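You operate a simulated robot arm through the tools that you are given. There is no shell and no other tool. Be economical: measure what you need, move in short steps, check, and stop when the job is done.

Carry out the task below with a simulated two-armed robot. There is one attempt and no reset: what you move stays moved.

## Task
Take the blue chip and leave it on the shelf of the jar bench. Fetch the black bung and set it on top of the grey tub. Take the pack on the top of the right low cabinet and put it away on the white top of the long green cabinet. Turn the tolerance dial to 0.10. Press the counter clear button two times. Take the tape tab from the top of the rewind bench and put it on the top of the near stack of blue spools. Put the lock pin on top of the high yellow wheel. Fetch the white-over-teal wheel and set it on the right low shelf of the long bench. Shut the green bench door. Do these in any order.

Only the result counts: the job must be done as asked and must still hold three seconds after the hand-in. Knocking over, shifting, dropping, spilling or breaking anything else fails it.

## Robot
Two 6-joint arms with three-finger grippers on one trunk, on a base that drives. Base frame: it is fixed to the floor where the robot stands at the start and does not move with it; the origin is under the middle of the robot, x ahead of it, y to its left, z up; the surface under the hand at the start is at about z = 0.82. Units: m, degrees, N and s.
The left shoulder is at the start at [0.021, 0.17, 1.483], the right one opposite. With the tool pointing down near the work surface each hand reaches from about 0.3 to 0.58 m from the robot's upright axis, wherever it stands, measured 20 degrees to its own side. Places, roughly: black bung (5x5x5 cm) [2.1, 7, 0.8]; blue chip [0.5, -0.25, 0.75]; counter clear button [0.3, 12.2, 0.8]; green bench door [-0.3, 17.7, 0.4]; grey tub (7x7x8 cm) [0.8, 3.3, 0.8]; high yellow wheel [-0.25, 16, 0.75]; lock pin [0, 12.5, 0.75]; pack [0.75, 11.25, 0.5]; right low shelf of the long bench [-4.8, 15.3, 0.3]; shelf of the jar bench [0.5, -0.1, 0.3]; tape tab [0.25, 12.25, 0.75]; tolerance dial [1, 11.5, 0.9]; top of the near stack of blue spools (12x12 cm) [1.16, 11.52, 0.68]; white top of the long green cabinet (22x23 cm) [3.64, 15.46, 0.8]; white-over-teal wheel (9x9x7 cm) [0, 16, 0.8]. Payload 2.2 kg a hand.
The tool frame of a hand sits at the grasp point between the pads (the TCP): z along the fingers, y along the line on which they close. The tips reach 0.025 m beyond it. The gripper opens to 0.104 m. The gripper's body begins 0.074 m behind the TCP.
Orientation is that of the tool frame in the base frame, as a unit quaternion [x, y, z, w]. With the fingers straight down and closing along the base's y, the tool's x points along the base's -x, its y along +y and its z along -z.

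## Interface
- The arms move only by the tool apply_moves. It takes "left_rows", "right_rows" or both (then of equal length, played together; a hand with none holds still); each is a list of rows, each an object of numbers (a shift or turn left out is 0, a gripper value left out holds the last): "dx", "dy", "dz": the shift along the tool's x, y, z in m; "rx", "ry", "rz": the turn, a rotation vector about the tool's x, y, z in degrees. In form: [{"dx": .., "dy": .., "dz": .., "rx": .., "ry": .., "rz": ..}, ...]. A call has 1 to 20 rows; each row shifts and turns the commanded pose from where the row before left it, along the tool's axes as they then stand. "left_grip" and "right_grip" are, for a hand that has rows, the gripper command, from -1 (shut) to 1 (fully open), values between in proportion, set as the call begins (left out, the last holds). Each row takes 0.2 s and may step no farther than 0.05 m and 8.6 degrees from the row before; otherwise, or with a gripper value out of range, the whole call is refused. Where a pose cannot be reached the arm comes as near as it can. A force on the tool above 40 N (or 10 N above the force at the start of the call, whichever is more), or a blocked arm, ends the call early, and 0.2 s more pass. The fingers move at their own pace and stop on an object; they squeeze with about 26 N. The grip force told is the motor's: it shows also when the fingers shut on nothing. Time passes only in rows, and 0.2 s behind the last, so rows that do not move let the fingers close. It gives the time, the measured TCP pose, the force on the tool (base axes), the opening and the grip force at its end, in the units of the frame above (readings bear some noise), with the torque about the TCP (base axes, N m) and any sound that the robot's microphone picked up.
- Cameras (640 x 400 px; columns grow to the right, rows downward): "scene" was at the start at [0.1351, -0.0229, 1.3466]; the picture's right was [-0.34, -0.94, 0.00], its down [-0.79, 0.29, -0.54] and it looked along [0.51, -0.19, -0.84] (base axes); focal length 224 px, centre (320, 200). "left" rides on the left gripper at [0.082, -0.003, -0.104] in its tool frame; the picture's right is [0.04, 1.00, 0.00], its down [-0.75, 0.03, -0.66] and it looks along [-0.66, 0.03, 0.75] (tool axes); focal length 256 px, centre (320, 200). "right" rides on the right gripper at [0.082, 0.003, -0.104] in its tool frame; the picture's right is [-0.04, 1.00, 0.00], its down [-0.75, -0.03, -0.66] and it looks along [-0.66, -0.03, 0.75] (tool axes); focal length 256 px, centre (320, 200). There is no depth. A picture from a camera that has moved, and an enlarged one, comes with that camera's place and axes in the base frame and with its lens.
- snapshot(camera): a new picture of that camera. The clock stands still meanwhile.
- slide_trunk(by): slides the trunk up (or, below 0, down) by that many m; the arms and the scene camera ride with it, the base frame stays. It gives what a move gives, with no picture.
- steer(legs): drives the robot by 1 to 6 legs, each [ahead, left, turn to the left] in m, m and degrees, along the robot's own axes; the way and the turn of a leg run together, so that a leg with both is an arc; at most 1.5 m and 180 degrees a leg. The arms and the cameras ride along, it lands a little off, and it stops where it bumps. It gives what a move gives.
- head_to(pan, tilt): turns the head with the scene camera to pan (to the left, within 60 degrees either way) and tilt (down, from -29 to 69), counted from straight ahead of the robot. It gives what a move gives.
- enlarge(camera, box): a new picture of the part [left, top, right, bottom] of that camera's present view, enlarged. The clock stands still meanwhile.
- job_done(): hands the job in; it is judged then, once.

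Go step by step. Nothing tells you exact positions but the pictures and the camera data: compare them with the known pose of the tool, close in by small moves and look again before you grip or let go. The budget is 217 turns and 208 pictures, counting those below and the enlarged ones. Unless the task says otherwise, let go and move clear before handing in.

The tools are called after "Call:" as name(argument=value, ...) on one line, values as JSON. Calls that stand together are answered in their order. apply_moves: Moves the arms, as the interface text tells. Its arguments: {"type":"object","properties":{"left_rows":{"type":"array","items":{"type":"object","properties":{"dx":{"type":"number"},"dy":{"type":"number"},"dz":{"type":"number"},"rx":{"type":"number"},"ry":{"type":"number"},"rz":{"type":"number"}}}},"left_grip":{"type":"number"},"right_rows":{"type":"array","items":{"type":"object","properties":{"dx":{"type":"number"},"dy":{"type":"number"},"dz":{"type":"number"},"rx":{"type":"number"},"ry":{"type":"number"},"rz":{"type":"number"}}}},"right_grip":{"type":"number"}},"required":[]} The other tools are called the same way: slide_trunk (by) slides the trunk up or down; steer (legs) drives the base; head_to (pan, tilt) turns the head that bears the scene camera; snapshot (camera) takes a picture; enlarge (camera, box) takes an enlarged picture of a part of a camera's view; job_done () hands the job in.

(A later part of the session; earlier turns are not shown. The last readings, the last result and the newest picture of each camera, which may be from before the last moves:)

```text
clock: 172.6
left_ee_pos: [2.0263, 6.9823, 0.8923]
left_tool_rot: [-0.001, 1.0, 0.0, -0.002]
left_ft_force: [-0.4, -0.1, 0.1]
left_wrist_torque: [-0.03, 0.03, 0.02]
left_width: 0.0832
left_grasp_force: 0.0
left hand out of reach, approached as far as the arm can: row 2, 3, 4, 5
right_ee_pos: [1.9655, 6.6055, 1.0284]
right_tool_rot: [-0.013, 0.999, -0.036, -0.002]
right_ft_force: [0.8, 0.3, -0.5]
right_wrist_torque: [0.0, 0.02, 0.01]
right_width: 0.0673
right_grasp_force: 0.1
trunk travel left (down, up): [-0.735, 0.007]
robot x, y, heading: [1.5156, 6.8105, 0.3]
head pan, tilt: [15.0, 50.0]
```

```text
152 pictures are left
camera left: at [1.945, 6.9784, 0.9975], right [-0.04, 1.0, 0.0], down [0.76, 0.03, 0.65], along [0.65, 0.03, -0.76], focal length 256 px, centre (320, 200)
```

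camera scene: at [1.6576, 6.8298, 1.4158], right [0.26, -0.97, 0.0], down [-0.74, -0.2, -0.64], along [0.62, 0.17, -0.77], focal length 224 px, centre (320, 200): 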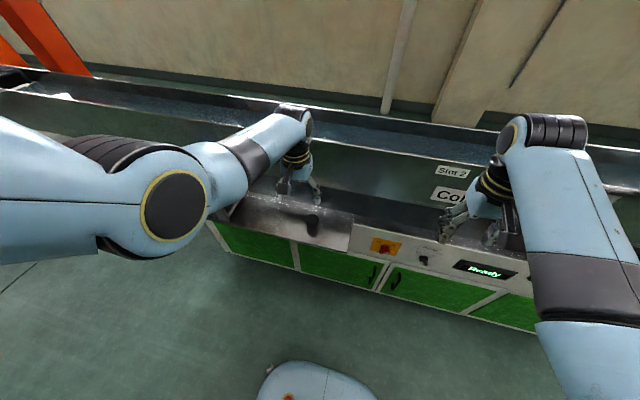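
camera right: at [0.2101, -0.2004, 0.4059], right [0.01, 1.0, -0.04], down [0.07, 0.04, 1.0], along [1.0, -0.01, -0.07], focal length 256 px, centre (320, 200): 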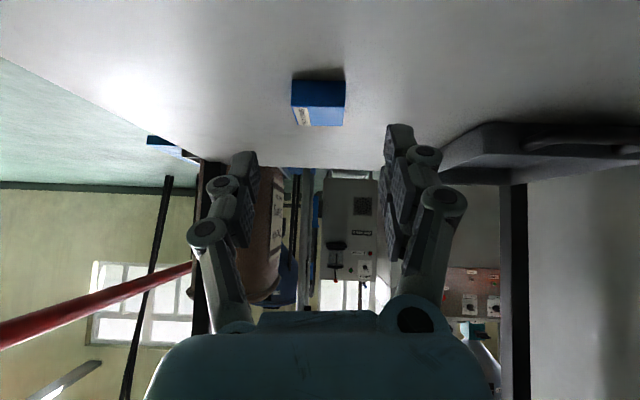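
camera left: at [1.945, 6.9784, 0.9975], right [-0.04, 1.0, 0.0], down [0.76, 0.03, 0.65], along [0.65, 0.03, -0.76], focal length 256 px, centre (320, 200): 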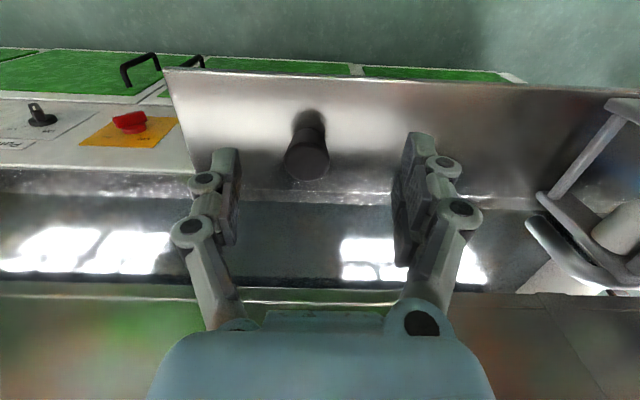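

Out of reach at this trunk height. I'll raise the hand a bit, centre it, and lower the trunk.

Call:
apply_moves(left_rows=[{"dz": -0.03, "dy": -0.012}, {"dz": -0.03}, {}])

Call:
slide_trunk(by=-0.1)

Call:
snapshot(camera="left")

```text
clock: 173.4
left_ee_pos: [2.0239, 6.9683, 0.9512]
left_tool_rot: [-0.001, 1.0, -0.001, -0.002]
left_ft_force: [0.2, 0.0, -0.7]
left_wrist_torque: [0.01, -0.02, 0.0]
left_width: 0.0833
left_grasp_force: 0.0
right_ee_pos: [1.9658, 6.6061, 1.0288]
right_tool_rot: [-0.014, 0.999, -0.036, -0.002]
right_ft_force: [0.5, -0.6, 0.0]
right_wrist_torque: [0.0, -0.02, 0.0]
right_width: 0.0678
right_grasp_force: 0.1
trunk travel left (down, up): [-0.735, 0.007]
robot x, y, heading: [1.5172, 6.8083, -0.1]
head pan, tilt: [15.0, 50.0]
```

```text
clock: 174.7
left_ee_pos: [2.024, 6.9684, 0.8531]
left_tool_rot: [-0.001, 1.0, -0.001, -0.002]
left_ft_force: [-0.6, -0.1, -0.1]
left_wrist_torque: [0.0, 0.02, 0.03]
left_width: 0.0834
left_grasp_force: 0.0
right_ee_pos: [1.9658, 6.6064, 0.9296]
right_tool_rot: [-0.013, 0.999, -0.035, -0.002]
right_ft_force: [0.0, 0.3, -0.1]
right_wrist_torque: [0.0, 0.01, 0.0]
right_width: 0.0678
right_grasp_force: 0.1
trunk travel left (down, up): [-0.635, 0.107]
robot x, y, heading: [1.5159, 6.8042, 0.0]
head pan, tilt: [15.0, 50.0]
```

```text
151 pictures are left
camera left: at [1.9435, 6.9647, 0.9583], right [-0.04, 1.0, 0.0], down [0.76, 0.03, 0.65], along [0.65, 0.03, -0.76], focal length 256 px, centre (320, 200)
```

left: 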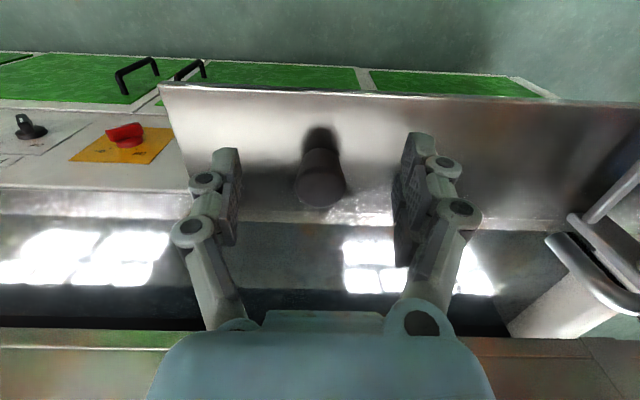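

Now centred in y. Move in 26 mm and down to grip.

Call:
apply_moves(left_rows=[{"dx": -0.024}, {"dz": 0.02}, {"dz": 0.014}, {}])

Call:
snapshot(camera="left")

```text
clock: 175.7
left_ee_pos: [2.0477, 6.969, 0.8212]
left_tool_rot: [-0.003, 1.0, -0.001, -0.002]
left_ft_force: [-0.3, -0.4, -0.5]
left_wrist_torque: [-0.02, -0.03, 0.02]
left_width: 0.0831
left_grasp_force: 0.1
right_ee_pos: [1.9666, 6.6052, 0.9297]
right_tool_rot: [-0.013, 0.999, -0.036, -0.001]
right_ft_force: [-0.4, 0.0, -0.1]
right_wrist_torque: [0.02, -0.03, -0.02]
right_width: 0.0672
right_grasp_force: 0.0
trunk travel left (down, up): [-0.635, 0.107]
robot x, y, heading: [1.5164, 6.8067, -0.0]
head pan, tilt: [15.0, 50.0]
```

```text
150 pictures are left
camera left: at [1.9661, 6.9657, 0.9255], right [-0.04, 1.0, 0.0], down [0.76, 0.03, 0.65], along [0.65, 0.03, -0.76], focal length 256 px, centre (320, 200)
```

left: 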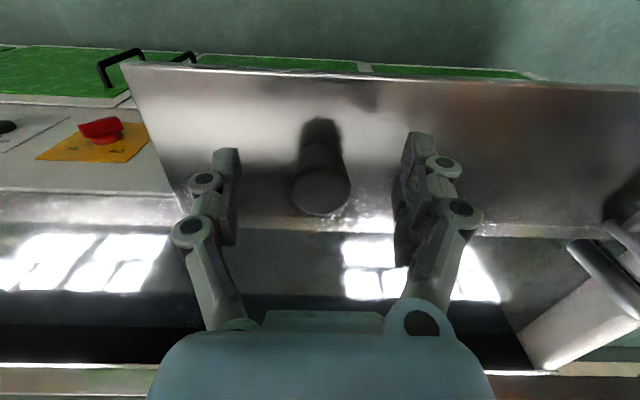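

Call:
apply_moves(left_rows=[{"dz": 0.008}, {"dz": 0.005}, {}])

Call:
apply_moves(left_rows=[{}, {}, {}, {}, {}], left_grip=-1)

Call:
apply_moves(left_rows=[{"dz": -0.005}, {"dz": -0.01}, {"dz": -0.015}, {"dz": -0.02}, {"dz": -0.02}, {"dz": -0.02}, {"dz": -0.02}, {"dz": -0.02}, {"dz": -0.01}, {}])

Call:
snapshot(camera="left")

```text
clock: 176.5
left_ee_pos: [2.0411, 6.9693, 0.8116]
left_tool_rot: [0.0, 1.0, -0.001, -0.002]
left_ft_force: [1.3, -0.3, 0.7]
left_wrist_torque: [-0.02, 0.0, 0.0]
left_width: 0.0832
left_grasp_force: 0.1
left hand out of reach, approached as far as the arm can: row 1
right_ee_pos: [1.9655, 6.6056, 0.9296]
right_tool_rot: [-0.013, 0.999, -0.035, -0.001]
right_ft_force: [-1.1, 0.0, 0.1]
right_wrist_torque: [0.01, 0.0, -0.01]
right_width: 0.0672
right_grasp_force: 0.1
trunk travel left (down, up): [-0.635, 0.107]
robot x, y, heading: [1.5147, 6.8097, -0.1]
head pan, tilt: [15.0, 50.0]
```

```text
clock: 177.7
left_ee_pos: [2.0399, 6.971, 0.8112]
left_tool_rot: [-0.001, 1.0, -0.002, -0.002]
left_ft_force: [0.1, -0.5, -0.4]
left_wrist_torque: [0.01, -0.05, 0.02]
left_width: 0.0
left_grasp_force: 26.3
right_ee_pos: [1.9657, 6.6065, 0.9298]
right_tool_rot: [-0.013, 0.999, -0.036, -0.002]
right_ft_force: [0.0, 0.1, -0.1]
right_wrist_torque: [0.03, 0.02, 0.02]
right_width: 0.0676
right_grasp_force: 0.0
trunk travel left (down, up): [-0.635, 0.107]
robot x, y, heading: [1.5126, 6.8062, -0.1]
head pan, tilt: [15.0, 50.0]
```

```text
clock: 179.9
left_ee_pos: [2.043, 6.9695, 0.9499]
left_tool_rot: [-0.001, 1.0, -0.001, -0.002]
left_ft_force: [0.3, 0.8, 0.1]
left_wrist_torque: [0.02, -0.01, 0.0]
left_width: 0.0001
left_grasp_force: 25.8
right_ee_pos: [1.9659, 6.6058, 0.9286]
right_tool_rot: [-0.013, 0.999, -0.036, -0.002]
right_ft_force: [-0.4, 0.4, 0.2]
right_wrist_torque: [0.02, -0.01, 0.0]
right_width: 0.0675
right_grasp_force: 0.0
trunk travel left (down, up): [-0.635, 0.107]
robot x, y, heading: [1.5132, 6.8095, -0.1]
head pan, tilt: [15.0, 50.0]
```

```text
149 pictures are left
camera left: at [1.9622, 6.9662, 1.0548], right [-0.04, 1.0, 0.0], down [0.76, 0.03, 0.65], along [0.65, 0.03, -0.76], focal length 256 px, centre (320, 200)
```

left: 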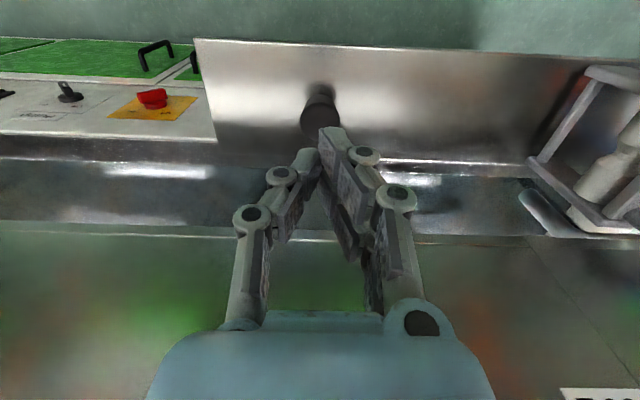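

I was too high: better triangulation puts the bung top at (2.073, 6.972, 0.79), ledge ≈0.74. I'll move the robot 5 cm closer, pull the right hand in, and lower the trunk.

Call:
apply_moves(right_rows=[{"dx": 0.03, "dz": -0.03}, {"dx": 0.03, "dz": -0.03}, {"dx": 0.03, "dz": -0.03}, {}, {}, {}], left_rows=[{}, {}, {}, {}, {}, {}], left_grip=0.6)

Call:
steer(legs=[[0.04, 0, 0]])

Call:
slide_trunk(by=-0.1)

Call:
snapshot(camera="left")

```text
clock: 181.5
left_ee_pos: [2.0429, 6.97, 0.9485]
left_tool_rot: [-0.002, 1.0, 0.0, -0.002]
left_ft_force: [1.1, -0.3, 0.3]
left_wrist_torque: [0.0, 0.01, 0.01]
left_width: 0.0834
left_grasp_force: 0.0
right_ee_pos: [1.8832, 6.5768, 1.0144]
right_tool_rot: [-0.011, 0.997, -0.076, 0.006]
right_ft_force: [0.5, -0.4, -0.2]
right_wrist_torque: [0.01, 0.04, -0.04]
right_width: 0.0675
right_grasp_force: 0.0
right hand out of reach, approached as far as the arm can: row 3
trunk travel left (down, up): [-0.635, 0.107]
robot x, y, heading: [1.5185, 6.8109, -0.2]
head pan, tilt: [15.0, 50.0]
stopped in row 6 (right hand): the arm was blocked; the commanded pose is now the measured one
```

```text
clock: 182.4
left_ee_pos: [2.0837, 6.9701, 0.9488]
left_tool_rot: [-0.001, 1.0, -0.001, -0.003]
left_ft_force: [-0.2, 0.7, -0.5]
left_wrist_torque: [0.02, 0.06, -0.06]
left_width: 0.0831
left_grasp_force: 0.0
right_ee_pos: [1.9241, 6.5772, 1.0144]
right_tool_rot: [-0.011, 0.997, -0.075, 0.006]
right_ft_force: [0.2, -0.5, -1.3]
right_wrist_torque: [-0.03, 0.04, 0.0]
right_width: 0.0675
right_grasp_force: 0.1
trunk travel left (down, up): [-0.635, 0.107]
robot x, y, heading: [1.5555, 6.81, -0.1]
head pan, tilt: [15.0, 50.0]
```

```text
clock: 183.7
left_ee_pos: [2.0821, 6.9696, 0.8484]
left_tool_rot: [-0.001, 1.0, -0.001, -0.001]
left_ft_force: [0.0, 1.3, 0.4]
left_wrist_torque: [0.01, 0.0, -0.02]
left_width: 0.0832
left_grasp_force: 0.0
right_ee_pos: [1.9229, 6.5776, 0.9144]
right_tool_rot: [-0.011, 0.997, -0.076, 0.005]
right_ft_force: [0.2, -0.5, -0.3]
right_wrist_torque: [0.0, 0.01, 0.01]
right_width: 0.0675
right_grasp_force: 0.1
trunk travel left (down, up): [-0.535, 0.207]
robot x, y, heading: [1.5529, 6.8111, 0.2]
head pan, tilt: [15.0, 50.0]
```

```text
148 pictures are left
camera left: at [2.0018, 6.9662, 0.9549], right [-0.04, 1.0, 0.0], down [0.76, 0.03, 0.65], along [0.65, 0.03, -0.76], focal length 256 px, centre (320, 200)
```

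left: 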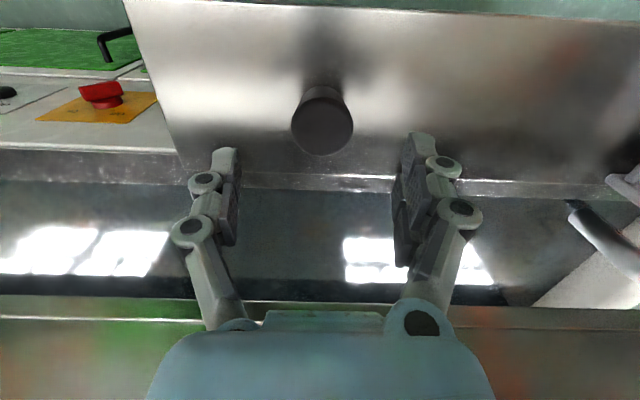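

Call:
apply_moves(left_rows=[{"dz": 0.025}, {"dz": 0.025}, {}])

Call:
snapshot(camera="left")

```text
clock: 184.5
left_ee_pos: [2.0836, 6.9694, 0.7976]
left_tool_rot: [-0.002, 1.0, -0.001, -0.002]
left_ft_force: [-0.2, -0.2, -0.2]
left_wrist_torque: [0.03, -0.02, 0.0]
left_width: 0.0832
left_grasp_force: 0.0
right_ee_pos: [1.922, 6.578, 0.9145]
right_tool_rot: [-0.011, 0.997, -0.076, 0.006]
right_ft_force: [-0.6, -0.5, 0.7]
right_wrist_torque: [0.0, 0.01, 0.02]
right_width: 0.0675
right_grasp_force: 0.1
trunk travel left (down, up): [-0.535, 0.207]
robot x, y, heading: [1.5544, 6.8059, -0.2]
head pan, tilt: [15.0, 50.0]
```

```text
147 pictures are left
camera left: at [2.0022, 6.9659, 0.9032], right [-0.04, 1.0, 0.0], down [0.76, 0.03, 0.65], along [0.65, 0.03, -0.76], focal length 256 px, centre (320, 200)
```

left: 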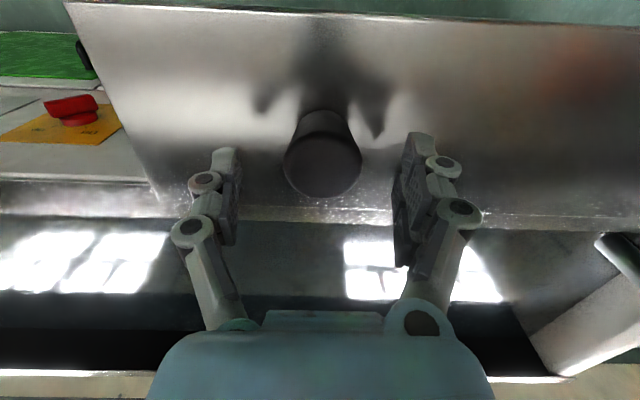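

Top is at z≈0.78, centred. Descend 32 mm more and grip.

Call:
apply_moves(left_rows=[{"dz": 0.015}, {"dz": 0.012}, {"dz": 0.005}, {}])

Call:
apply_moves(left_rows=[{}, {}, {}, {}, {}], left_grip=-1)

Call:
snapshot(camera="left")

```text
clock: 185.5
left_ee_pos: [2.0825, 6.9698, 0.7656]
left_tool_rot: [-0.001, 1.0, -0.002, -0.002]
left_ft_force: [0.6, -0.1, -1.0]
left_wrist_torque: [0.0, 0.02, 0.0]
left_width: 0.0831
left_grasp_force: 0.0
right_ee_pos: [1.9233, 6.5766, 0.9143]
right_tool_rot: [-0.011, 0.997, -0.077, 0.007]
right_ft_force: [0.1, 0.1, -0.7]
right_wrist_torque: [0.03, 0.01, -0.01]
right_width: 0.0675
right_grasp_force: 0.1
trunk travel left (down, up): [-0.535, 0.207]
robot x, y, heading: [1.5554, 6.8103, -0.2]
head pan, tilt: [15.0, 50.0]
```

```text
clock: 186.7
left_ee_pos: [2.082, 6.9688, 0.7659]
left_tool_rot: [-0.001, 1.0, 0.0, -0.002]
left_ft_force: [0.8, 0.9, 0.8]
left_wrist_torque: [0.02, 0.0, 0.0]
left_width: 0.0412
left_grasp_force: 26.2
right_ee_pos: [1.9237, 6.5767, 0.9139]
right_tool_rot: [-0.011, 0.997, -0.076, 0.006]
right_ft_force: [-0.2, 0.1, 0.4]
right_wrist_torque: [-0.01, 0.0, -0.01]
right_width: 0.0676
right_grasp_force: 0.1
trunk travel left (down, up): [-0.535, 0.207]
robot x, y, heading: [1.5568, 6.8104, 0.1]
head pan, tilt: [15.0, 50.0]
```

```text
146 pictures are left
camera left: at [2.0013, 6.9666, 0.8716], right [-0.04, 1.0, 0.0], down [0.76, 0.03, 0.65], along [0.65, 0.03, -0.76], focal length 256 px, centre (320, 200)
```

left: 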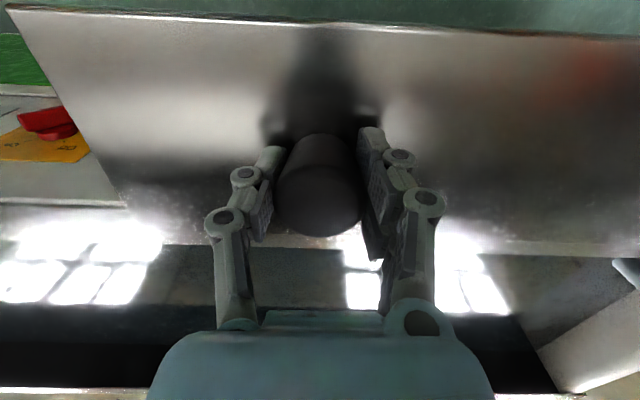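

Gripped at 0.041. Lift gently.

Call:
apply_moves(left_rows=[{"dz": -0.003}, {"dz": -0.006}, {"dz": -0.01}, {"dz": -0.015}, {"dz": -0.02}, {"dz": -0.02}, {"dz": -0.02}, {"dz": -0.02}, {"dz": -0.02}, {"dz": -0.02}, {"dz": -0.01}, {}])

Call:
snapshot(camera="left")

```text
clock: 189.3
left_ee_pos: [2.082, 6.97, 0.9313]
left_tool_rot: [-0.001, 1.0, -0.001, -0.001]
left_ft_force: [-0.1, 0.6, -0.1]
left_wrist_torque: [-0.01, 0.02, -0.01]
left_width: 0.041
left_grasp_force: 26.1
right_ee_pos: [1.9225, 6.5776, 0.9125]
right_tool_rot: [-0.011, 0.997, -0.077, 0.007]
right_ft_force: [0.1, 0.8, 0.0]
right_wrist_torque: [-0.02, -0.01, 0.02]
right_width: 0.0675
right_grasp_force: 0.0
trunk travel left (down, up): [-0.535, 0.207]
robot x, y, heading: [1.5562, 6.8097, -0.2]
head pan, tilt: [15.0, 50.0]
```

```text
145 pictures are left
camera left: at [2.0013, 6.9669, 1.0369], right [-0.04, 1.0, 0.0], down [0.76, 0.03, 0.65], along [0.65, 0.03, -0.76], focal length 256 px, centre (320, 200)
```

left: 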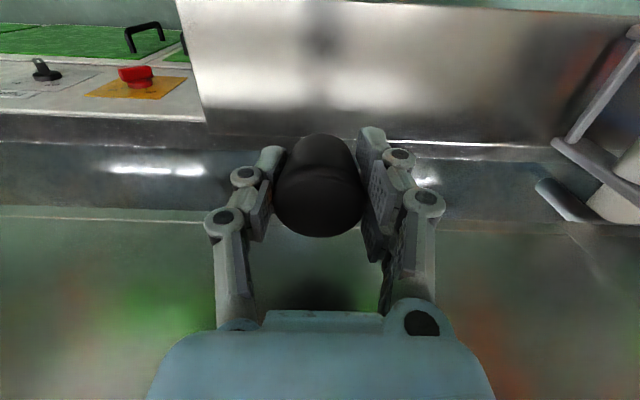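

Held. Pull in the hand, raise the trunk, turn down the aisle and drive toward the tub.

Call:
apply_moves(left_rows=[{"dx": 0.01}, {"dx": 0.02}, {"dx": 0.02}, {"dx": 0.02}, {"dx": 0.02}, {"dx": 0.01}, {}])

Call:
slide_trunk(by=0.2)

Call:
steer(legs=[[-0.04, 0, 0], [0, 0, -90]])

Call:
head_to(pan=-15, tilt=25)

Call:
snapshot(camera="scene")

```text
clock: 191.1
left_ee_pos: [1.991, 7.0217, 0.9244]
left_tool_rot: [-0.014, 0.998, 0.054, 0.007]
left_ft_force: [-0.6, -0.3, -0.4]
left_wrist_torque: [0.01, -0.02, -0.02]
left_width: 0.0413
left_grasp_force: 26.3
left hand out of reach, approached as far as the arm can: row 5
right_ee_pos: [1.9228, 6.5775, 0.9149]
right_tool_rot: [-0.011, 0.997, -0.078, 0.006]
right_ft_force: [0.0, -0.1, -0.8]
right_wrist_torque: [0.01, 0.0, 0.01]
right_width: 0.0678
right_grasp_force: 0.0
trunk travel left (down, up): [-0.535, 0.207]
robot x, y, heading: [1.5525, 6.8107, -0.1]
head pan, tilt: [15.0, 50.0]
stopped in row 7 (left hand): the arm was blocked; the commanded pose is now the measured one
```

```text
clock: 193.3
left_ee_pos: [1.9912, 7.0208, 1.1243]
left_tool_rot: [-0.015, 0.999, 0.052, 0.006]
left_ft_force: [0.0, 0.0, -1.2]
left_wrist_torque: [0.0, -0.03, 0.0]
left_width: 0.0411
left_grasp_force: 25.8
right_ee_pos: [1.9223, 6.5768, 1.1125]
right_tool_rot: [-0.012, 0.997, -0.076, 0.006]
right_ft_force: [0.3, -0.2, 0.2]
right_wrist_torque: [-0.06, 0.02, 0.0]
right_width: 0.0676
right_grasp_force: 0.1
trunk travel left (down, up): [-0.735, 0.007]
robot x, y, heading: [1.5526, 6.8094, 0.1]
head pan, tilt: [15.0, 50.0]
```

```text
clock: 198.0
left_ee_pos: [1.723, 6.3696, 1.125]
left_tool_rot: [0.699, 0.713, 0.032, 0.041]
left_ft_force: [-0.8, 1.4, -0.7]
left_wrist_torque: [0.04, 0.0, -0.01]
left_width: 0.0411
left_grasp_force: 25.7
right_ee_pos: [1.279, 6.4428, 1.1149]
right_tool_rot: [0.7, 0.71, -0.059, -0.049]
right_ft_force: [-0.5, 0.2, -0.1]
right_wrist_torque: [0.01, 0.02, 0.03]
right_width: 0.0673
right_grasp_force: 0.1
trunk travel left (down, up): [-0.735, 0.007]
robot x, y, heading: [1.517, 6.8123, -90.5]
head pan, tilt: [15.0, 50.0]
```

```text
clock: 199.0
left_ee_pos: [1.722, 6.3706, 1.125]
left_tool_rot: [0.699, 0.714, 0.031, 0.042]
left_ft_force: [-0.3, -0.2, -0.6]
left_wrist_torque: [0.01, -0.02, -0.04]
left_width: 0.0415
left_grasp_force: 25.7
right_ee_pos: [1.28, 6.4413, 1.1133]
right_tool_rot: [0.7, 0.71, -0.058, -0.05]
right_ft_force: [-0.4, -1.6, -0.4]
right_wrist_torque: [0.02, -0.02, -0.01]
right_width: 0.0676
right_grasp_force: 0.0
trunk travel left (down, up): [-0.735, 0.007]
robot x, y, heading: [1.5149, 6.8064, -90.3]
head pan, tilt: [-15.0, 25.0]
```

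```text
144 pictures are left
camera scene: at [1.488, 6.6507, 1.4532], right [-0.96, 0.27, 0.0], down [0.11, 0.41, -0.91], along [-0.24, -0.87, -0.42], focal length 224 px, centre (320, 200)
```

scene: 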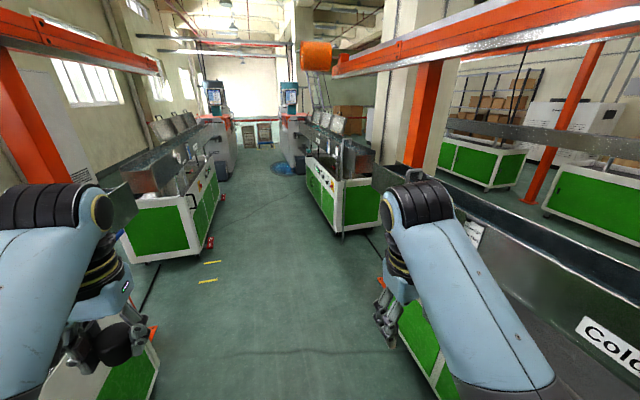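

Call:
steer(legs=[[1.4, 0, 0.3], [1.2, 0, 0]])

Call:
snapshot(camera="scene")

```text
clock: 211.5
left_ee_pos: [1.7577, 3.8068, 1.1254]
left_tool_rot: [0.69, 0.722, 0.031, 0.04]
left_ft_force: [-0.1, -0.5, -1.1]
left_wrist_torque: [0.0, -0.04, 0.0]
left_width: 0.0411
left_grasp_force: 26.4
right_ee_pos: [1.3146, 3.8661, 1.1137]
right_tool_rot: [0.691, 0.719, -0.06, -0.05]
right_ft_force: [0.0, 0.2, -0.3]
right_wrist_torque: [-0.04, 0.01, 0.02]
right_width: 0.0677
right_grasp_force: 0.0
trunk travel left (down, up): [-0.735, 0.007]
robot x, y, heading: [1.5373, 4.2377, -88.8]
head pan, tilt: [-15.0, 25.0]
```

```text
143 pictures are left
camera scene: at [1.5173, 4.0806, 1.4532], right [-0.97, 0.24, 0.0], down [0.1, 0.41, -0.91], along [-0.22, -0.88, -0.42], focal length 224 px, centre (320, 200)
```

scene: 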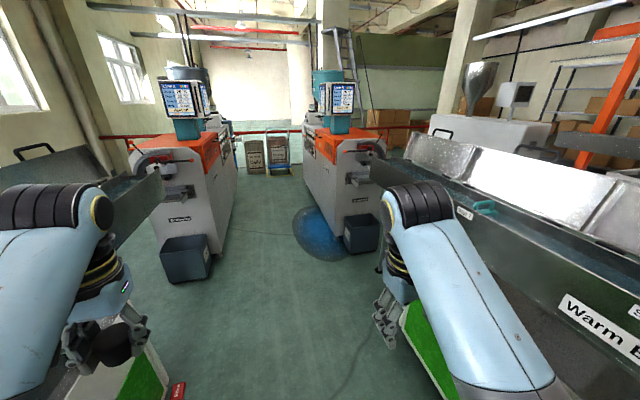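

Call:
steer(legs=[[0.7, 0, 0], [0, 0, -90]])

Call:
head_to(pan=0, tilt=45)

Call:
snapshot(camera="scene")

```text
clock: 219.1
left_ee_pos: [1.1218, 3.3155, 1.1247]
left_tool_rot: [0.998, 0.029, -0.005, 0.052]
left_ft_force: [0.3, 0.5, -1.1]
left_wrist_torque: [-0.01, 0.02, 0.02]
left_width: 0.041
left_grasp_force: 25.7
right_ee_pos: [1.1773, 3.7603, 1.1148]
right_tool_rot: [0.997, 0.025, -0.008, -0.077]
right_ft_force: [0.5, 0.3, -0.2]
right_wrist_torque: [-0.05, 0.01, 0.03]
right_width: 0.0676
right_grasp_force: 0.1
trunk travel left (down, up): [-0.735, 0.007]
robot x, y, heading: [1.5547, 3.5395, -178.2]
head pan, tilt: [-15.0, 25.0]
```

```text
clock: 219.9
left_ee_pos: [1.121, 3.3146, 1.1244]
left_tool_rot: [0.998, 0.029, -0.005, 0.053]
left_ft_force: [0.4, 0.2, -0.4]
left_wrist_torque: [0.0, 0.0, -0.02]
left_width: 0.041
left_grasp_force: 25.2
right_ee_pos: [1.1775, 3.7605, 1.1145]
right_tool_rot: [0.997, 0.024, -0.007, -0.077]
right_ft_force: [0.8, 0.9, -0.7]
right_wrist_torque: [0.03, 0.02, 0.02]
right_width: 0.0677
right_grasp_force: 0.0
trunk travel left (down, up): [-0.735, 0.007]
robot x, y, heading: [1.5527, 3.5379, -178.3]
head pan, tilt: [0.0, 45.0]
```

```text
142 pictures are left
camera scene: at [1.399, 3.5365, 1.4227], right [-0.03, 1.0, 0.0], down [0.71, 0.02, -0.71], along [-0.71, -0.02, -0.71], focal length 224 px, centre (320, 200)
```

scene: 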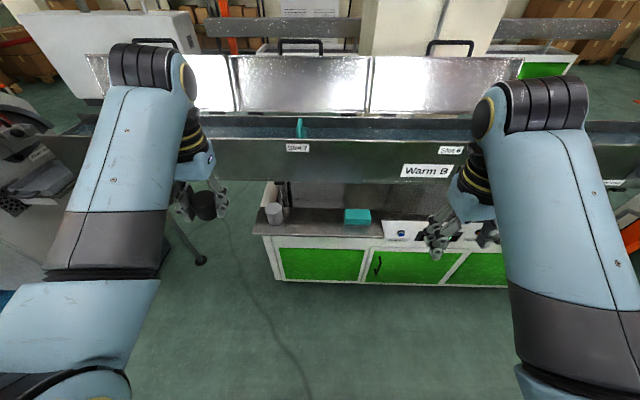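

Call:
enlarge(camera="scene", box=[200, 140, 400, 265])

Call:
snapshot(camera="left")

```text
3.20 times, centred on (300, 202) of scene
camera zoom: at [1.399, 3.5365, 1.4227], right [-0.03, 1.0, 0.0], down [0.71, 0.02, -0.71], along [-0.71, -0.02, -0.71], focal length 717 px, centre (384, 192)
```

zoom: 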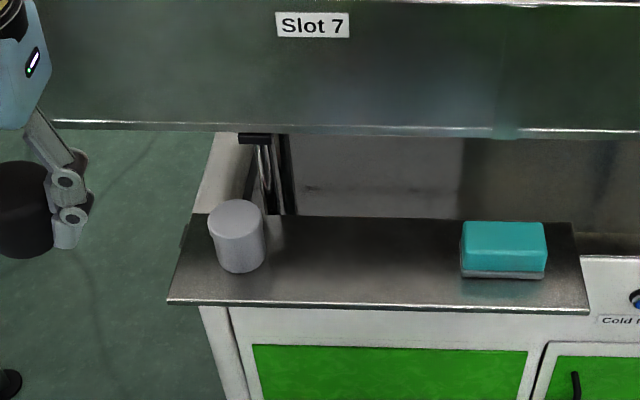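

```text
140 pictures are left
camera left: at [1.204, 3.3341, 1.228], right [0.1, -0.99, 0.1], down [-0.74, 0.0, 0.67], along [-0.66, -0.14, -0.74], focal length 256 px, centre (320, 200)
```

left: 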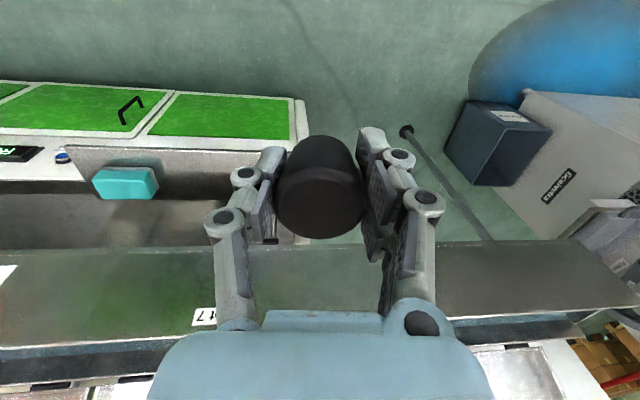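

The tub stands on line 1's ledge end, top centre about (0.84, 3.35, 0.82). I'll drive closer, straighten the hand, and lower the trunk.

Call:
steer(legs=[[0.21, 0, -1.7]])

Call:
apply_moves(left_rows=[{"rx": 3}, {"rx": 3}, {}])

Call:
slide_trunk(by=-0.12)

Call:
snapshot(camera="left")

Call:
enlarge(camera="scene", box=[160, 140, 400, 290])

```text
clock: 221.6
left_ee_pos: [0.9022, 3.3251, 1.1243]
left_tool_rot: [0.998, 0.015, -0.006, 0.053]
left_ft_force: [-0.8, -0.6, -1.0]
left_wrist_torque: [0.02, -0.05, -0.05]
left_width: 0.0411
left_grasp_force: 25.4
right_ee_pos: [0.9731, 3.769, 1.1135]
right_tool_rot: [0.997, 0.01, -0.006, -0.077]
right_ft_force: [-0.2, 0.5, -0.5]
right_wrist_torque: [0.0, -0.02, -0.01]
right_width: 0.0678
right_grasp_force: 0.0
trunk travel left (down, up): [-0.735, 0.007]
robot x, y, heading: [1.3395, 3.5361, -179.7]
head pan, tilt: [0.0, 45.0]
```

```text
clock: 222.4
left_ee_pos: [0.9035, 3.3252, 1.1211]
left_tool_rot: [1.0, 0.015, -0.008, 0.0]
left_ft_force: [-0.1, -0.3, -0.2]
left_wrist_torque: [0.02, 0.01, 0.01]
left_width: 0.0411
left_grasp_force: 26.2
left hand out of reach, approached as far as the arm can: row 2
right_ee_pos: [0.9726, 3.7684, 1.1145]
right_tool_rot: [0.997, 0.011, -0.006, -0.077]
right_ft_force: [-0.4, 1.3, 0.1]
right_wrist_torque: [-0.01, 0.04, 0.0]
right_width: 0.0676
right_grasp_force: 0.1
trunk travel left (down, up): [-0.735, 0.007]
robot x, y, heading: [1.3403, 3.5384, -179.8]
head pan, tilt: [0.0, 45.0]
```

```text
clock: 223.9
left_ee_pos: [0.9021, 3.3253, 1.0003]
left_tool_rot: [1.0, 0.014, -0.009, -0.001]
left_ft_force: [0.2, 0.4, 0.5]
left_wrist_torque: [-0.03, 0.03, 0.0]
left_width: 0.0409
left_grasp_force: 25.7
right_ee_pos: [0.9722, 3.7681, 0.9942]
right_tool_rot: [0.997, 0.012, -0.006, -0.076]
right_ft_force: [-0.3, -0.1, 0.2]
right_wrist_torque: [0.01, -0.01, 0.01]
right_width: 0.0677
right_grasp_force: 0.0
trunk travel left (down, up): [-0.615, 0.127]
robot x, y, heading: [1.3451, 3.5316, -180.0]
head pan, tilt: [0.0, 45.0]
```

```text
139 pictures are left
camera left: at [0.9861, 3.3309, 1.1046], right [0.07, -1.0, 0.0], down [-0.74, -0.05, 0.67], along [-0.67, -0.04, -0.74], focal length 256 px, centre (320, 200)
```

left: 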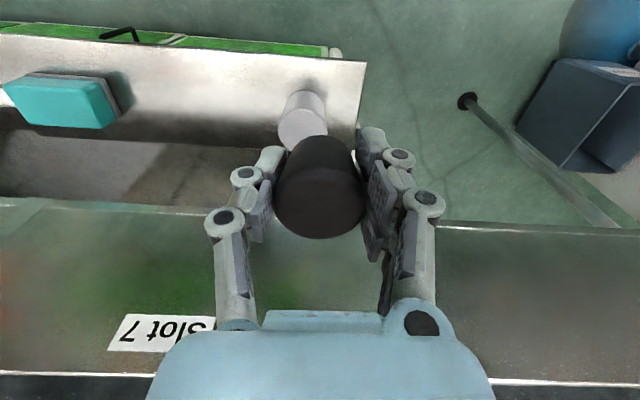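

```text
2.67 times, centred on (280, 215) of scene
camera zoom: at [1.1876, 3.5377, 1.3025], right [0.0, 1.0, 0.0], down [0.71, 0.0, -0.71], along [-0.71, 0.0, -0.71], focal length 598 px, centre (427, 160)
```

zoom: 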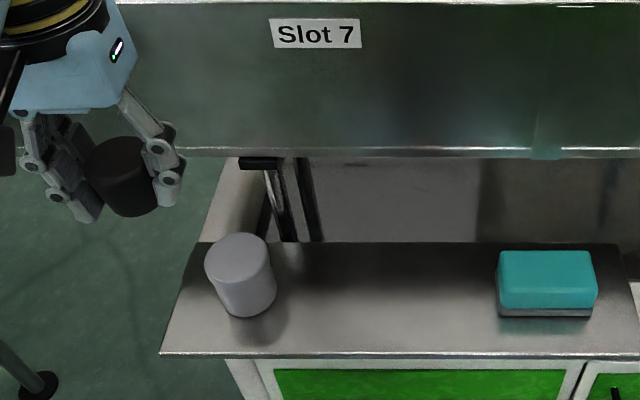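

Tub top centre ≈ (0.827, 3.344, 0.795). Move over it and lower to just above.

Call:
apply_moves(left_rows=[{"dx": -0.015, "dy": -0.005}, {"dx": -0.02, "dy": -0.005}, {"dx": -0.02, "dy": -0.005}, {"dx": -0.02, "dy": -0.005}, {"dz": 0.015}, {"dz": 0.025}, {"dz": 0.03}, {"dz": 0.03}, {"dz": 0.02}, {"dz": 0.01}, {}])

Call:
snapshot(camera="left")

Call:
enlarge(camera="scene", box=[160, 140, 400, 290])

```text
clock: 226.3
left_ee_pos: [0.8254, 3.3445, 0.8715]
left_tool_rot: [1.0, 0.013, -0.009, 0.0]
left_ft_force: [0.0, -0.1, -0.3]
left_wrist_torque: [-0.01, -0.02, 0.03]
left_width: 0.0409
left_grasp_force: 26.2
right_ee_pos: [0.9726, 3.7676, 0.9934]
right_tool_rot: [0.997, 0.011, -0.006, -0.077]
right_ft_force: [-0.9, -1.3, 0.9]
right_wrist_torque: [0.01, -0.01, 0.02]
right_width: 0.0678
right_grasp_force: 0.0
trunk travel left (down, up): [-0.615, 0.127]
robot x, y, heading: [1.3418, 3.536, -179.9]
head pan, tilt: [0.0, 45.0]
```

```text
137 pictures are left
camera left: at [0.9083, 3.3496, 0.9752], right [0.07, -1.0, 0.0], down [-0.74, -0.05, 0.67], along [-0.67, -0.04, -0.74], focal length 256 px, centre (320, 200)
```

left: 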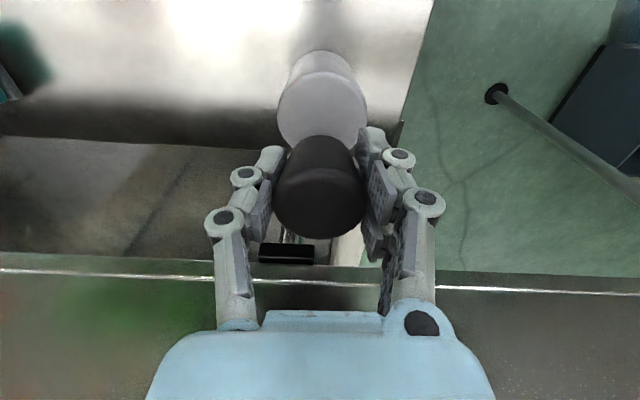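

```text
2.67 times, centred on (280, 215) of scene
camera zoom: at [1.1875, 3.5377, 1.3024], right [0.0, 1.0, 0.0], down [0.71, 0.0, -0.71], along [-0.71, 0.0, -0.71], focal length 598 px, centre (427, 160)
```

zoom: 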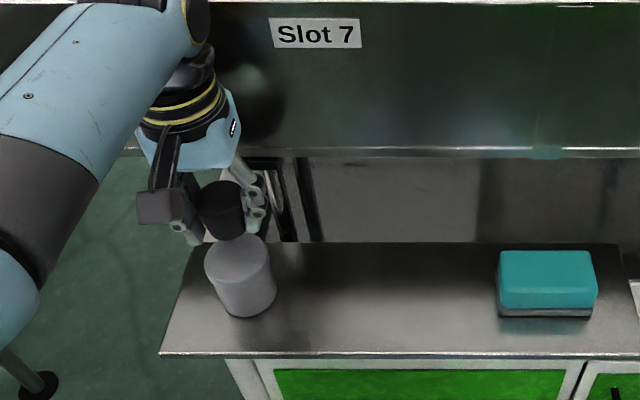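

Aligned over the tub. Lower slowly until contact.

Call:
apply_moves(left_rows=[{"dx": 0.003, "dz": 0.01}, {"dz": 0.01}, {"dz": 0.008}, {"dz": 0.004}, {"dz": 0.003}, {}])

Call:
enlarge(camera="scene", box=[180, 180, 300, 255])

```text
clock: 227.7
left_ee_pos: [0.828, 3.3435, 0.8355]
left_tool_rot: [1.0, 0.014, -0.008, 0.001]
left_ft_force: [0.3, 0.6, -1.2]
left_wrist_torque: [-0.02, -0.01, 0.0]
left_width: 0.0411
left_grasp_force: 26.4
right_ee_pos: [0.9722, 3.7692, 0.9937]
right_tool_rot: [0.997, 0.011, -0.006, -0.076]
right_ft_force: [0.6, 0.3, 0.3]
right_wrist_torque: [-0.01, 0.01, -0.03]
right_width: 0.0676
right_grasp_force: 0.2
trunk travel left (down, up): [-0.615, 0.127]
robot x, y, heading: [1.3413, 3.5403, -179.8]
head pan, tilt: [0.0, 45.0]
```

```text
5.33 times, centred on (240, 218) of scene
camera zoom: at [1.1875, 3.5377, 1.3024], right [0.0, 1.0, 0.0], down [0.71, 0.0, -0.71], along [-0.71, 0.0, -0.71], focal length 1195 px, centre (747, 107)
```

zoom: 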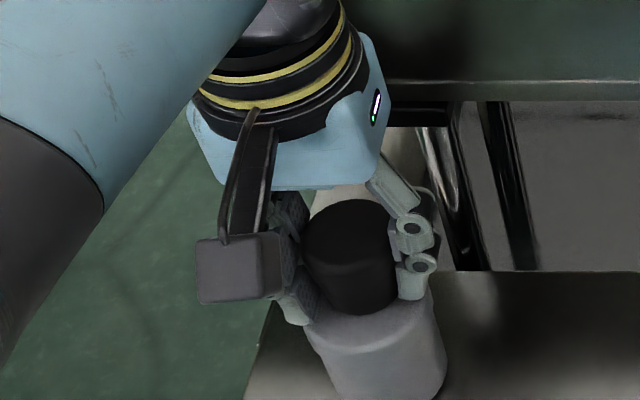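

Call:
apply_moves(left_rows=[{"dz": 0.002}, {"dz": 0.002}, {"dz": 0.002}, {}])

Call:
apply_moves(left_rows=[{"dz": 0.002}, {"dz": 0.002}, {}])

Call:
enlarge(camera="scene", box=[180, 180, 300, 255])

```text
clock: 228.7
left_ee_pos: [0.827, 3.3441, 0.834]
left_tool_rot: [1.0, 0.014, -0.013, 0.001]
left_ft_force: [4.8, -1.4, 31.3]
left_wrist_torque: [-0.03, -0.03, -0.02]
left_width: 0.0411
left_grasp_force: 25.9
right_ee_pos: [0.9741, 3.7699, 0.9951]
right_tool_rot: [0.997, 0.011, -0.007, -0.077]
right_ft_force: [-0.8, -0.7, -0.1]
right_wrist_torque: [-0.03, -0.03, -0.02]
right_width: 0.0678
right_grasp_force: 0.2
trunk travel left (down, up): [-0.615, 0.127]
robot x, y, heading: [1.3411, 3.5381, -179.9]
head pan, tilt: [0.0, 45.0]
```

```text
clock: 229.5
left_ee_pos: [0.8248, 3.3429, 0.8306]
left_tool_rot: [1.0, 0.014, -0.013, 0.001]
left_ft_force: [6.5, 0.4, 20.5]
left_wrist_torque: [-0.27, -0.32, 0.12]
left_width: 0.0405
left_grasp_force: 26.3
right_ee_pos: [0.975, 3.7698, 0.9938]
right_tool_rot: [0.997, 0.011, -0.007, -0.077]
right_ft_force: [0.1, -1.0, -0.2]
right_wrist_torque: [0.02, 0.0, 0.01]
right_width: 0.0677
right_grasp_force: 0.1
trunk travel left (down, up): [-0.615, 0.127]
robot x, y, heading: [1.3408, 3.5347, -180.1]
head pan, tilt: [0.0, 45.0]
stopped in row 3 (left hand): the force on the tool passed its limit at 42 N (the readings are from after the stop); the commanded pose is now the measured one
```

```text
5.33 times, centred on (240, 218) of scene
camera zoom: at [1.1891, 3.5381, 1.3024], right [0.0, 1.0, 0.0], down [0.71, 0.0, -0.71], along [-0.71, 0.0, -0.71], focal length 1195 px, centre (747, 107)
```

zoom: 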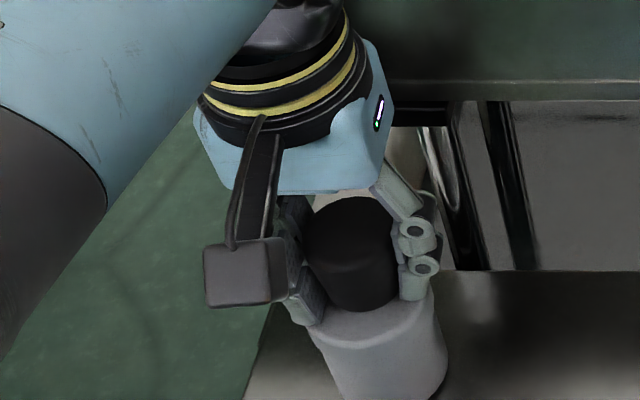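

Contact made; ease up, release, and lift away.

Call:
apply_moves(left_rows=[{"dz": -0.002}, {}])

Call:
apply_moves(left_rows=[{}, {}, {}], left_grip=0.3)

Call:
apply_moves(left_rows=[{"dz": -0.01}, {"dz": -0.03}, {"dz": -0.04}, {"dz": -0.04}, {"dz": -0.04}, {}])

Call:
enlarge(camera="scene", box=[160, 140, 400, 290])

Call:
snapshot(camera="left")

```text
clock: 230.1
left_ee_pos: [0.8251, 3.3438, 0.8306]
left_tool_rot: [1.0, 0.014, -0.012, 0.0]
left_ft_force: [0.3, 0.4, 10.0]
left_wrist_torque: [-0.21, -0.03, -0.01]
left_width: 0.0402
left_grasp_force: 26.6
right_ee_pos: [0.974, 3.7681, 0.9943]
right_tool_rot: [0.997, 0.011, -0.006, -0.077]
right_ft_force: [-0.7, 0.6, 0.0]
right_wrist_torque: [-0.01, -0.01, -0.03]
right_width: 0.0675
right_grasp_force: 0.1
trunk travel left (down, up): [-0.615, 0.127]
robot x, y, heading: [1.3409, 3.535, -180.0]
head pan, tilt: [0.0, 45.0]
```

```text
clock: 230.9
left_ee_pos: [0.8247, 3.3425, 0.83]
left_tool_rot: [1.0, 0.014, -0.011, 0.0]
left_ft_force: [0.1, 0.6, -0.6]
left_wrist_torque: [0.0, -0.03, 0.0]
left_width: 0.0676
left_grasp_force: 0.0
right_ee_pos: [0.9721, 3.7694, 0.9946]
right_tool_rot: [0.997, 0.011, -0.007, -0.077]
right_ft_force: [-0.6, 0.4, -0.5]
right_wrist_torque: [0.01, -0.01, -0.02]
right_width: 0.0679
right_grasp_force: 0.1
trunk travel left (down, up): [-0.615, 0.127]
robot x, y, heading: [1.3472, 3.5355, -180.0]
head pan, tilt: [0.0, 45.0]
```

```text
clock: 232.3
left_ee_pos: [0.8301, 3.3434, 0.9911]
left_tool_rot: [1.0, 0.014, -0.011, 0.001]
left_ft_force: [1.4, -0.3, -0.2]
left_wrist_torque: [-0.04, 0.01, 0.02]
left_width: 0.0674
left_grasp_force: 0.1
right_ee_pos: [0.9717, 3.7686, 0.9941]
right_tool_rot: [0.997, 0.011, -0.006, -0.076]
right_ft_force: [0.2, -0.2, 0.3]
right_wrist_torque: [-0.02, 0.01, -0.01]
right_width: 0.0675
right_grasp_force: 0.0
trunk travel left (down, up): [-0.615, 0.127]
robot x, y, heading: [1.3403, 3.5382, -179.8]
head pan, tilt: [0.0, 45.0]
```

```text
2.67 times, centred on (280, 215) of scene
camera zoom: at [1.1874, 3.5376, 1.3024], right [0.0, 1.0, 0.0], down [0.71, 0.0, -0.71], along [-0.71, 0.0, -0.71], focal length 598 px, centre (427, 160)
```

zoom: 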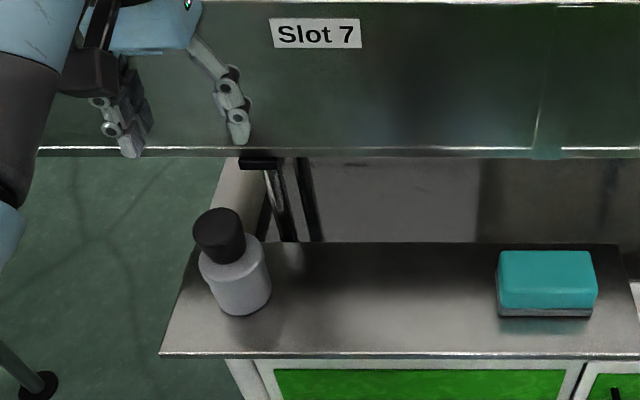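

```text
132 pictures are left
camera left: at [0.9138, 3.3491, 1.0944], right [0.07, -1.0, 0.0], down [-0.74, -0.05, 0.67], along [-0.67, -0.05, -0.74], focal length 256 px, centre (320, 200)
```

left: 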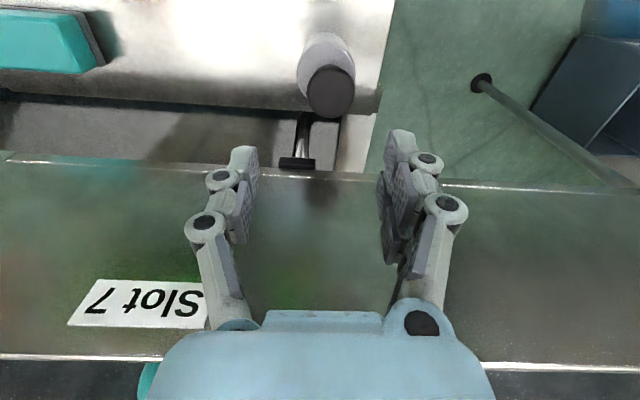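

The bung sits on the tub. Now back off, turn to face +y and return up the aisle to the winder area.

Call:
steer(legs=[[-0.19, 0, 0]])

Call:
slide_trunk(by=0.1)

Call:
steer(legs=[[0, 0, -90], [1.4, 0, 0], [1.4, 0, 0], [1.4, 0, 0], [1.4, 0, 0]])

Call:
head_to(pan=10, tilt=25)

Call:
snapshot(camera="scene")

```text
clock: 233.8
left_ee_pos: [1.0199, 3.3459, 0.9904]
left_tool_rot: [1.0, 0.012, -0.012, 0.0]
left_ft_force: [0.3, 0.1, 0.2]
left_wrist_torque: [-0.04, 0.02, 0.01]
left_width: 0.0674
left_grasp_force: 0.0
right_ee_pos: [1.1657, 3.7701, 0.995]
right_tool_rot: [0.997, 0.008, -0.007, -0.077]
right_ft_force: [1.4, -0.3, 0.0]
right_wrist_torque: [0.01, 0.04, 0.0]
right_width: 0.0675
right_grasp_force: 0.0
trunk travel left (down, up): [-0.615, 0.127]
robot x, y, heading: [1.5344, 3.5342, 179.8]
head pan, tilt: [0.0, 45.0]
```

```text
clock: 235.2
left_ee_pos: [1.0187, 3.3462, 1.09]
left_tool_rot: [1.0, 0.012, -0.011, 0.0]
left_ft_force: [-0.7, 0.2, 0.7]
left_wrist_torque: [-0.01, -0.02, 0.02]
left_width: 0.0675
left_grasp_force: 0.1
right_ee_pos: [1.1638, 3.7692, 1.0935]
right_tool_rot: [0.997, 0.008, -0.005, -0.076]
right_ft_force: [0.2, 0.1, 0.0]
right_wrist_torque: [0.0, 0.02, -0.03]
right_width: 0.0676
right_grasp_force: 0.1
trunk travel left (down, up): [-0.715, 0.027]
robot x, y, heading: [1.5295, 3.5357, 179.8]
head pan, tilt: [0.0, 45.0]
```

```text
clock: 265.6
left_ee_pos: [0.9867, 9.6094, 1.0901]
left_tool_rot: [0.741, -0.672, -0.008, -0.008]
left_ft_force: [0.2, 0.2, 0.0]
left_wrist_torque: [0.01, 0.01, 0.0]
left_width: 0.0676
left_grasp_force: 0.1
right_ee_pos: [1.4209, 9.4957, 1.0934]
right_tool_rot: [0.736, -0.672, 0.047, -0.06]
right_ft_force: [0.0, -0.3, 0.1]
right_wrist_torque: [0.03, -0.03, -0.03]
right_width: 0.0673
right_grasp_force: 0.0
trunk travel left (down, up): [-0.715, 0.027]
robot x, y, heading: [1.2182, 9.1101, 94.0]
head pan, tilt: [0.0, 45.0]
```

```text
clock: 266.4
left_ee_pos: [0.9865, 9.6098, 1.0908]
left_tool_rot: [0.741, -0.672, -0.008, -0.008]
left_ft_force: [-0.1, 0.1, 0.0]
left_wrist_torque: [0.02, 0.02, 0.0]
left_width: 0.0675
left_grasp_force: 0.0
right_ee_pos: [1.4217, 9.4964, 1.0946]
right_tool_rot: [0.736, -0.672, 0.048, -0.061]
right_ft_force: [0.7, 0.3, -0.7]
right_wrist_torque: [0.0, -0.01, -0.03]
right_width: 0.0676
right_grasp_force: 0.0
trunk travel left (down, up): [-0.715, 0.027]
robot x, y, heading: [1.2156, 9.1132, 93.9]
head pan, tilt: [10.0, 25.0]
```

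```text
131 pictures are left
camera scene: at [1.1867, 9.274, 1.4331], right [0.97, 0.24, 0.0], down [0.1, -0.41, -0.91], along [-0.22, 0.88, -0.42], focal length 224 px, centre (320, 200)
```

scene: 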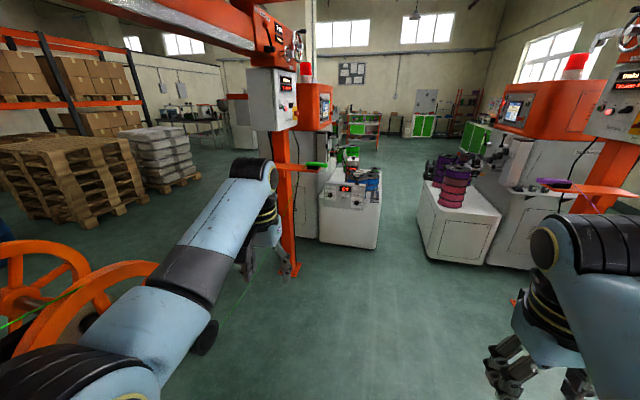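

I drifted left a bit, near the puller wheels; correct to the right while zooming on the winder.

Call:
enlarge(camera="scene", box=[260, 90, 420, 260])

Call:
steer(legs=[[0, -0.3, -4], [0.9, 0, 0]])

Call:
snapshot(camera="scene")

```text
2.35 times, centred on (340, 175) of scene
camera zoom: at [1.1867, 9.274, 1.4331], right [0.97, 0.24, 0.0], down [0.1, -0.41, -0.91], along [-0.22, 0.88, -0.42], focal length 527 px, centre (273, 259)
```

zoom: 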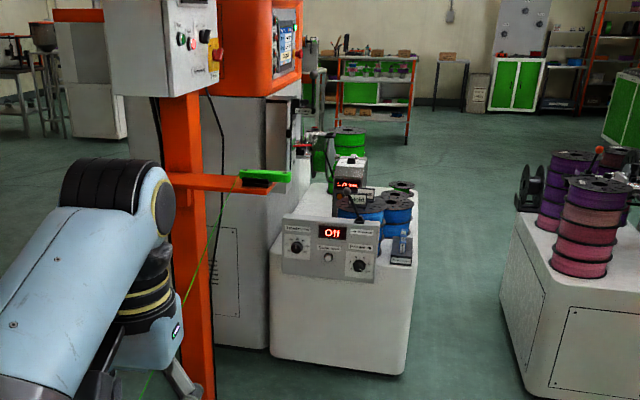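

```text
clock: 272.8
left_ee_pos: [1.316, 10.5288, 1.0901]
left_tool_rot: [0.719, -0.695, -0.008, -0.007]
left_ft_force: [-0.3, -0.3, -0.6]
left_wrist_torque: [-0.04, -0.03, 0.02]
left_width: 0.0678
left_grasp_force: 0.0
right_ee_pos: [1.7413, 10.389, 1.0955]
right_tool_rot: [0.715, -0.695, 0.05, -0.058]
right_ft_force: [-0.5, -0.3, -0.3]
right_wrist_torque: [0.0, 0.0, -0.02]
right_width: 0.0673
right_grasp_force: 0.0
trunk travel left (down, up): [-0.715, 0.027]
robot x, y, heading: [1.517, 10.0196, 90.6]
head pan, tilt: [10.0, 25.0]
```

```text
129 pictures are left
camera scene: at [1.4941, 10.1815, 1.4331], right [0.98, 0.18, 0.0], down [0.08, -0.42, -0.91], along [-0.16, 0.89, -0.42], focal length 224 px, centre (320, 200)
```

scene: 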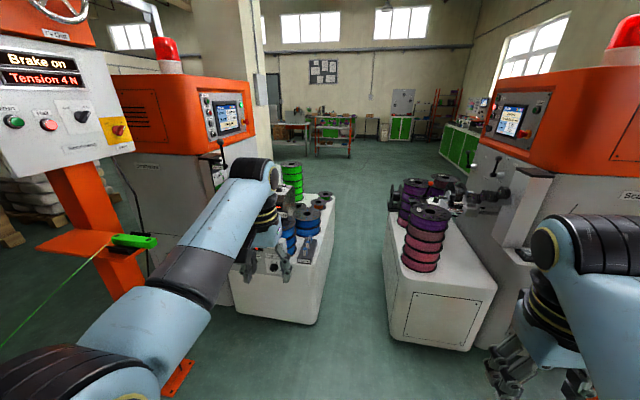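

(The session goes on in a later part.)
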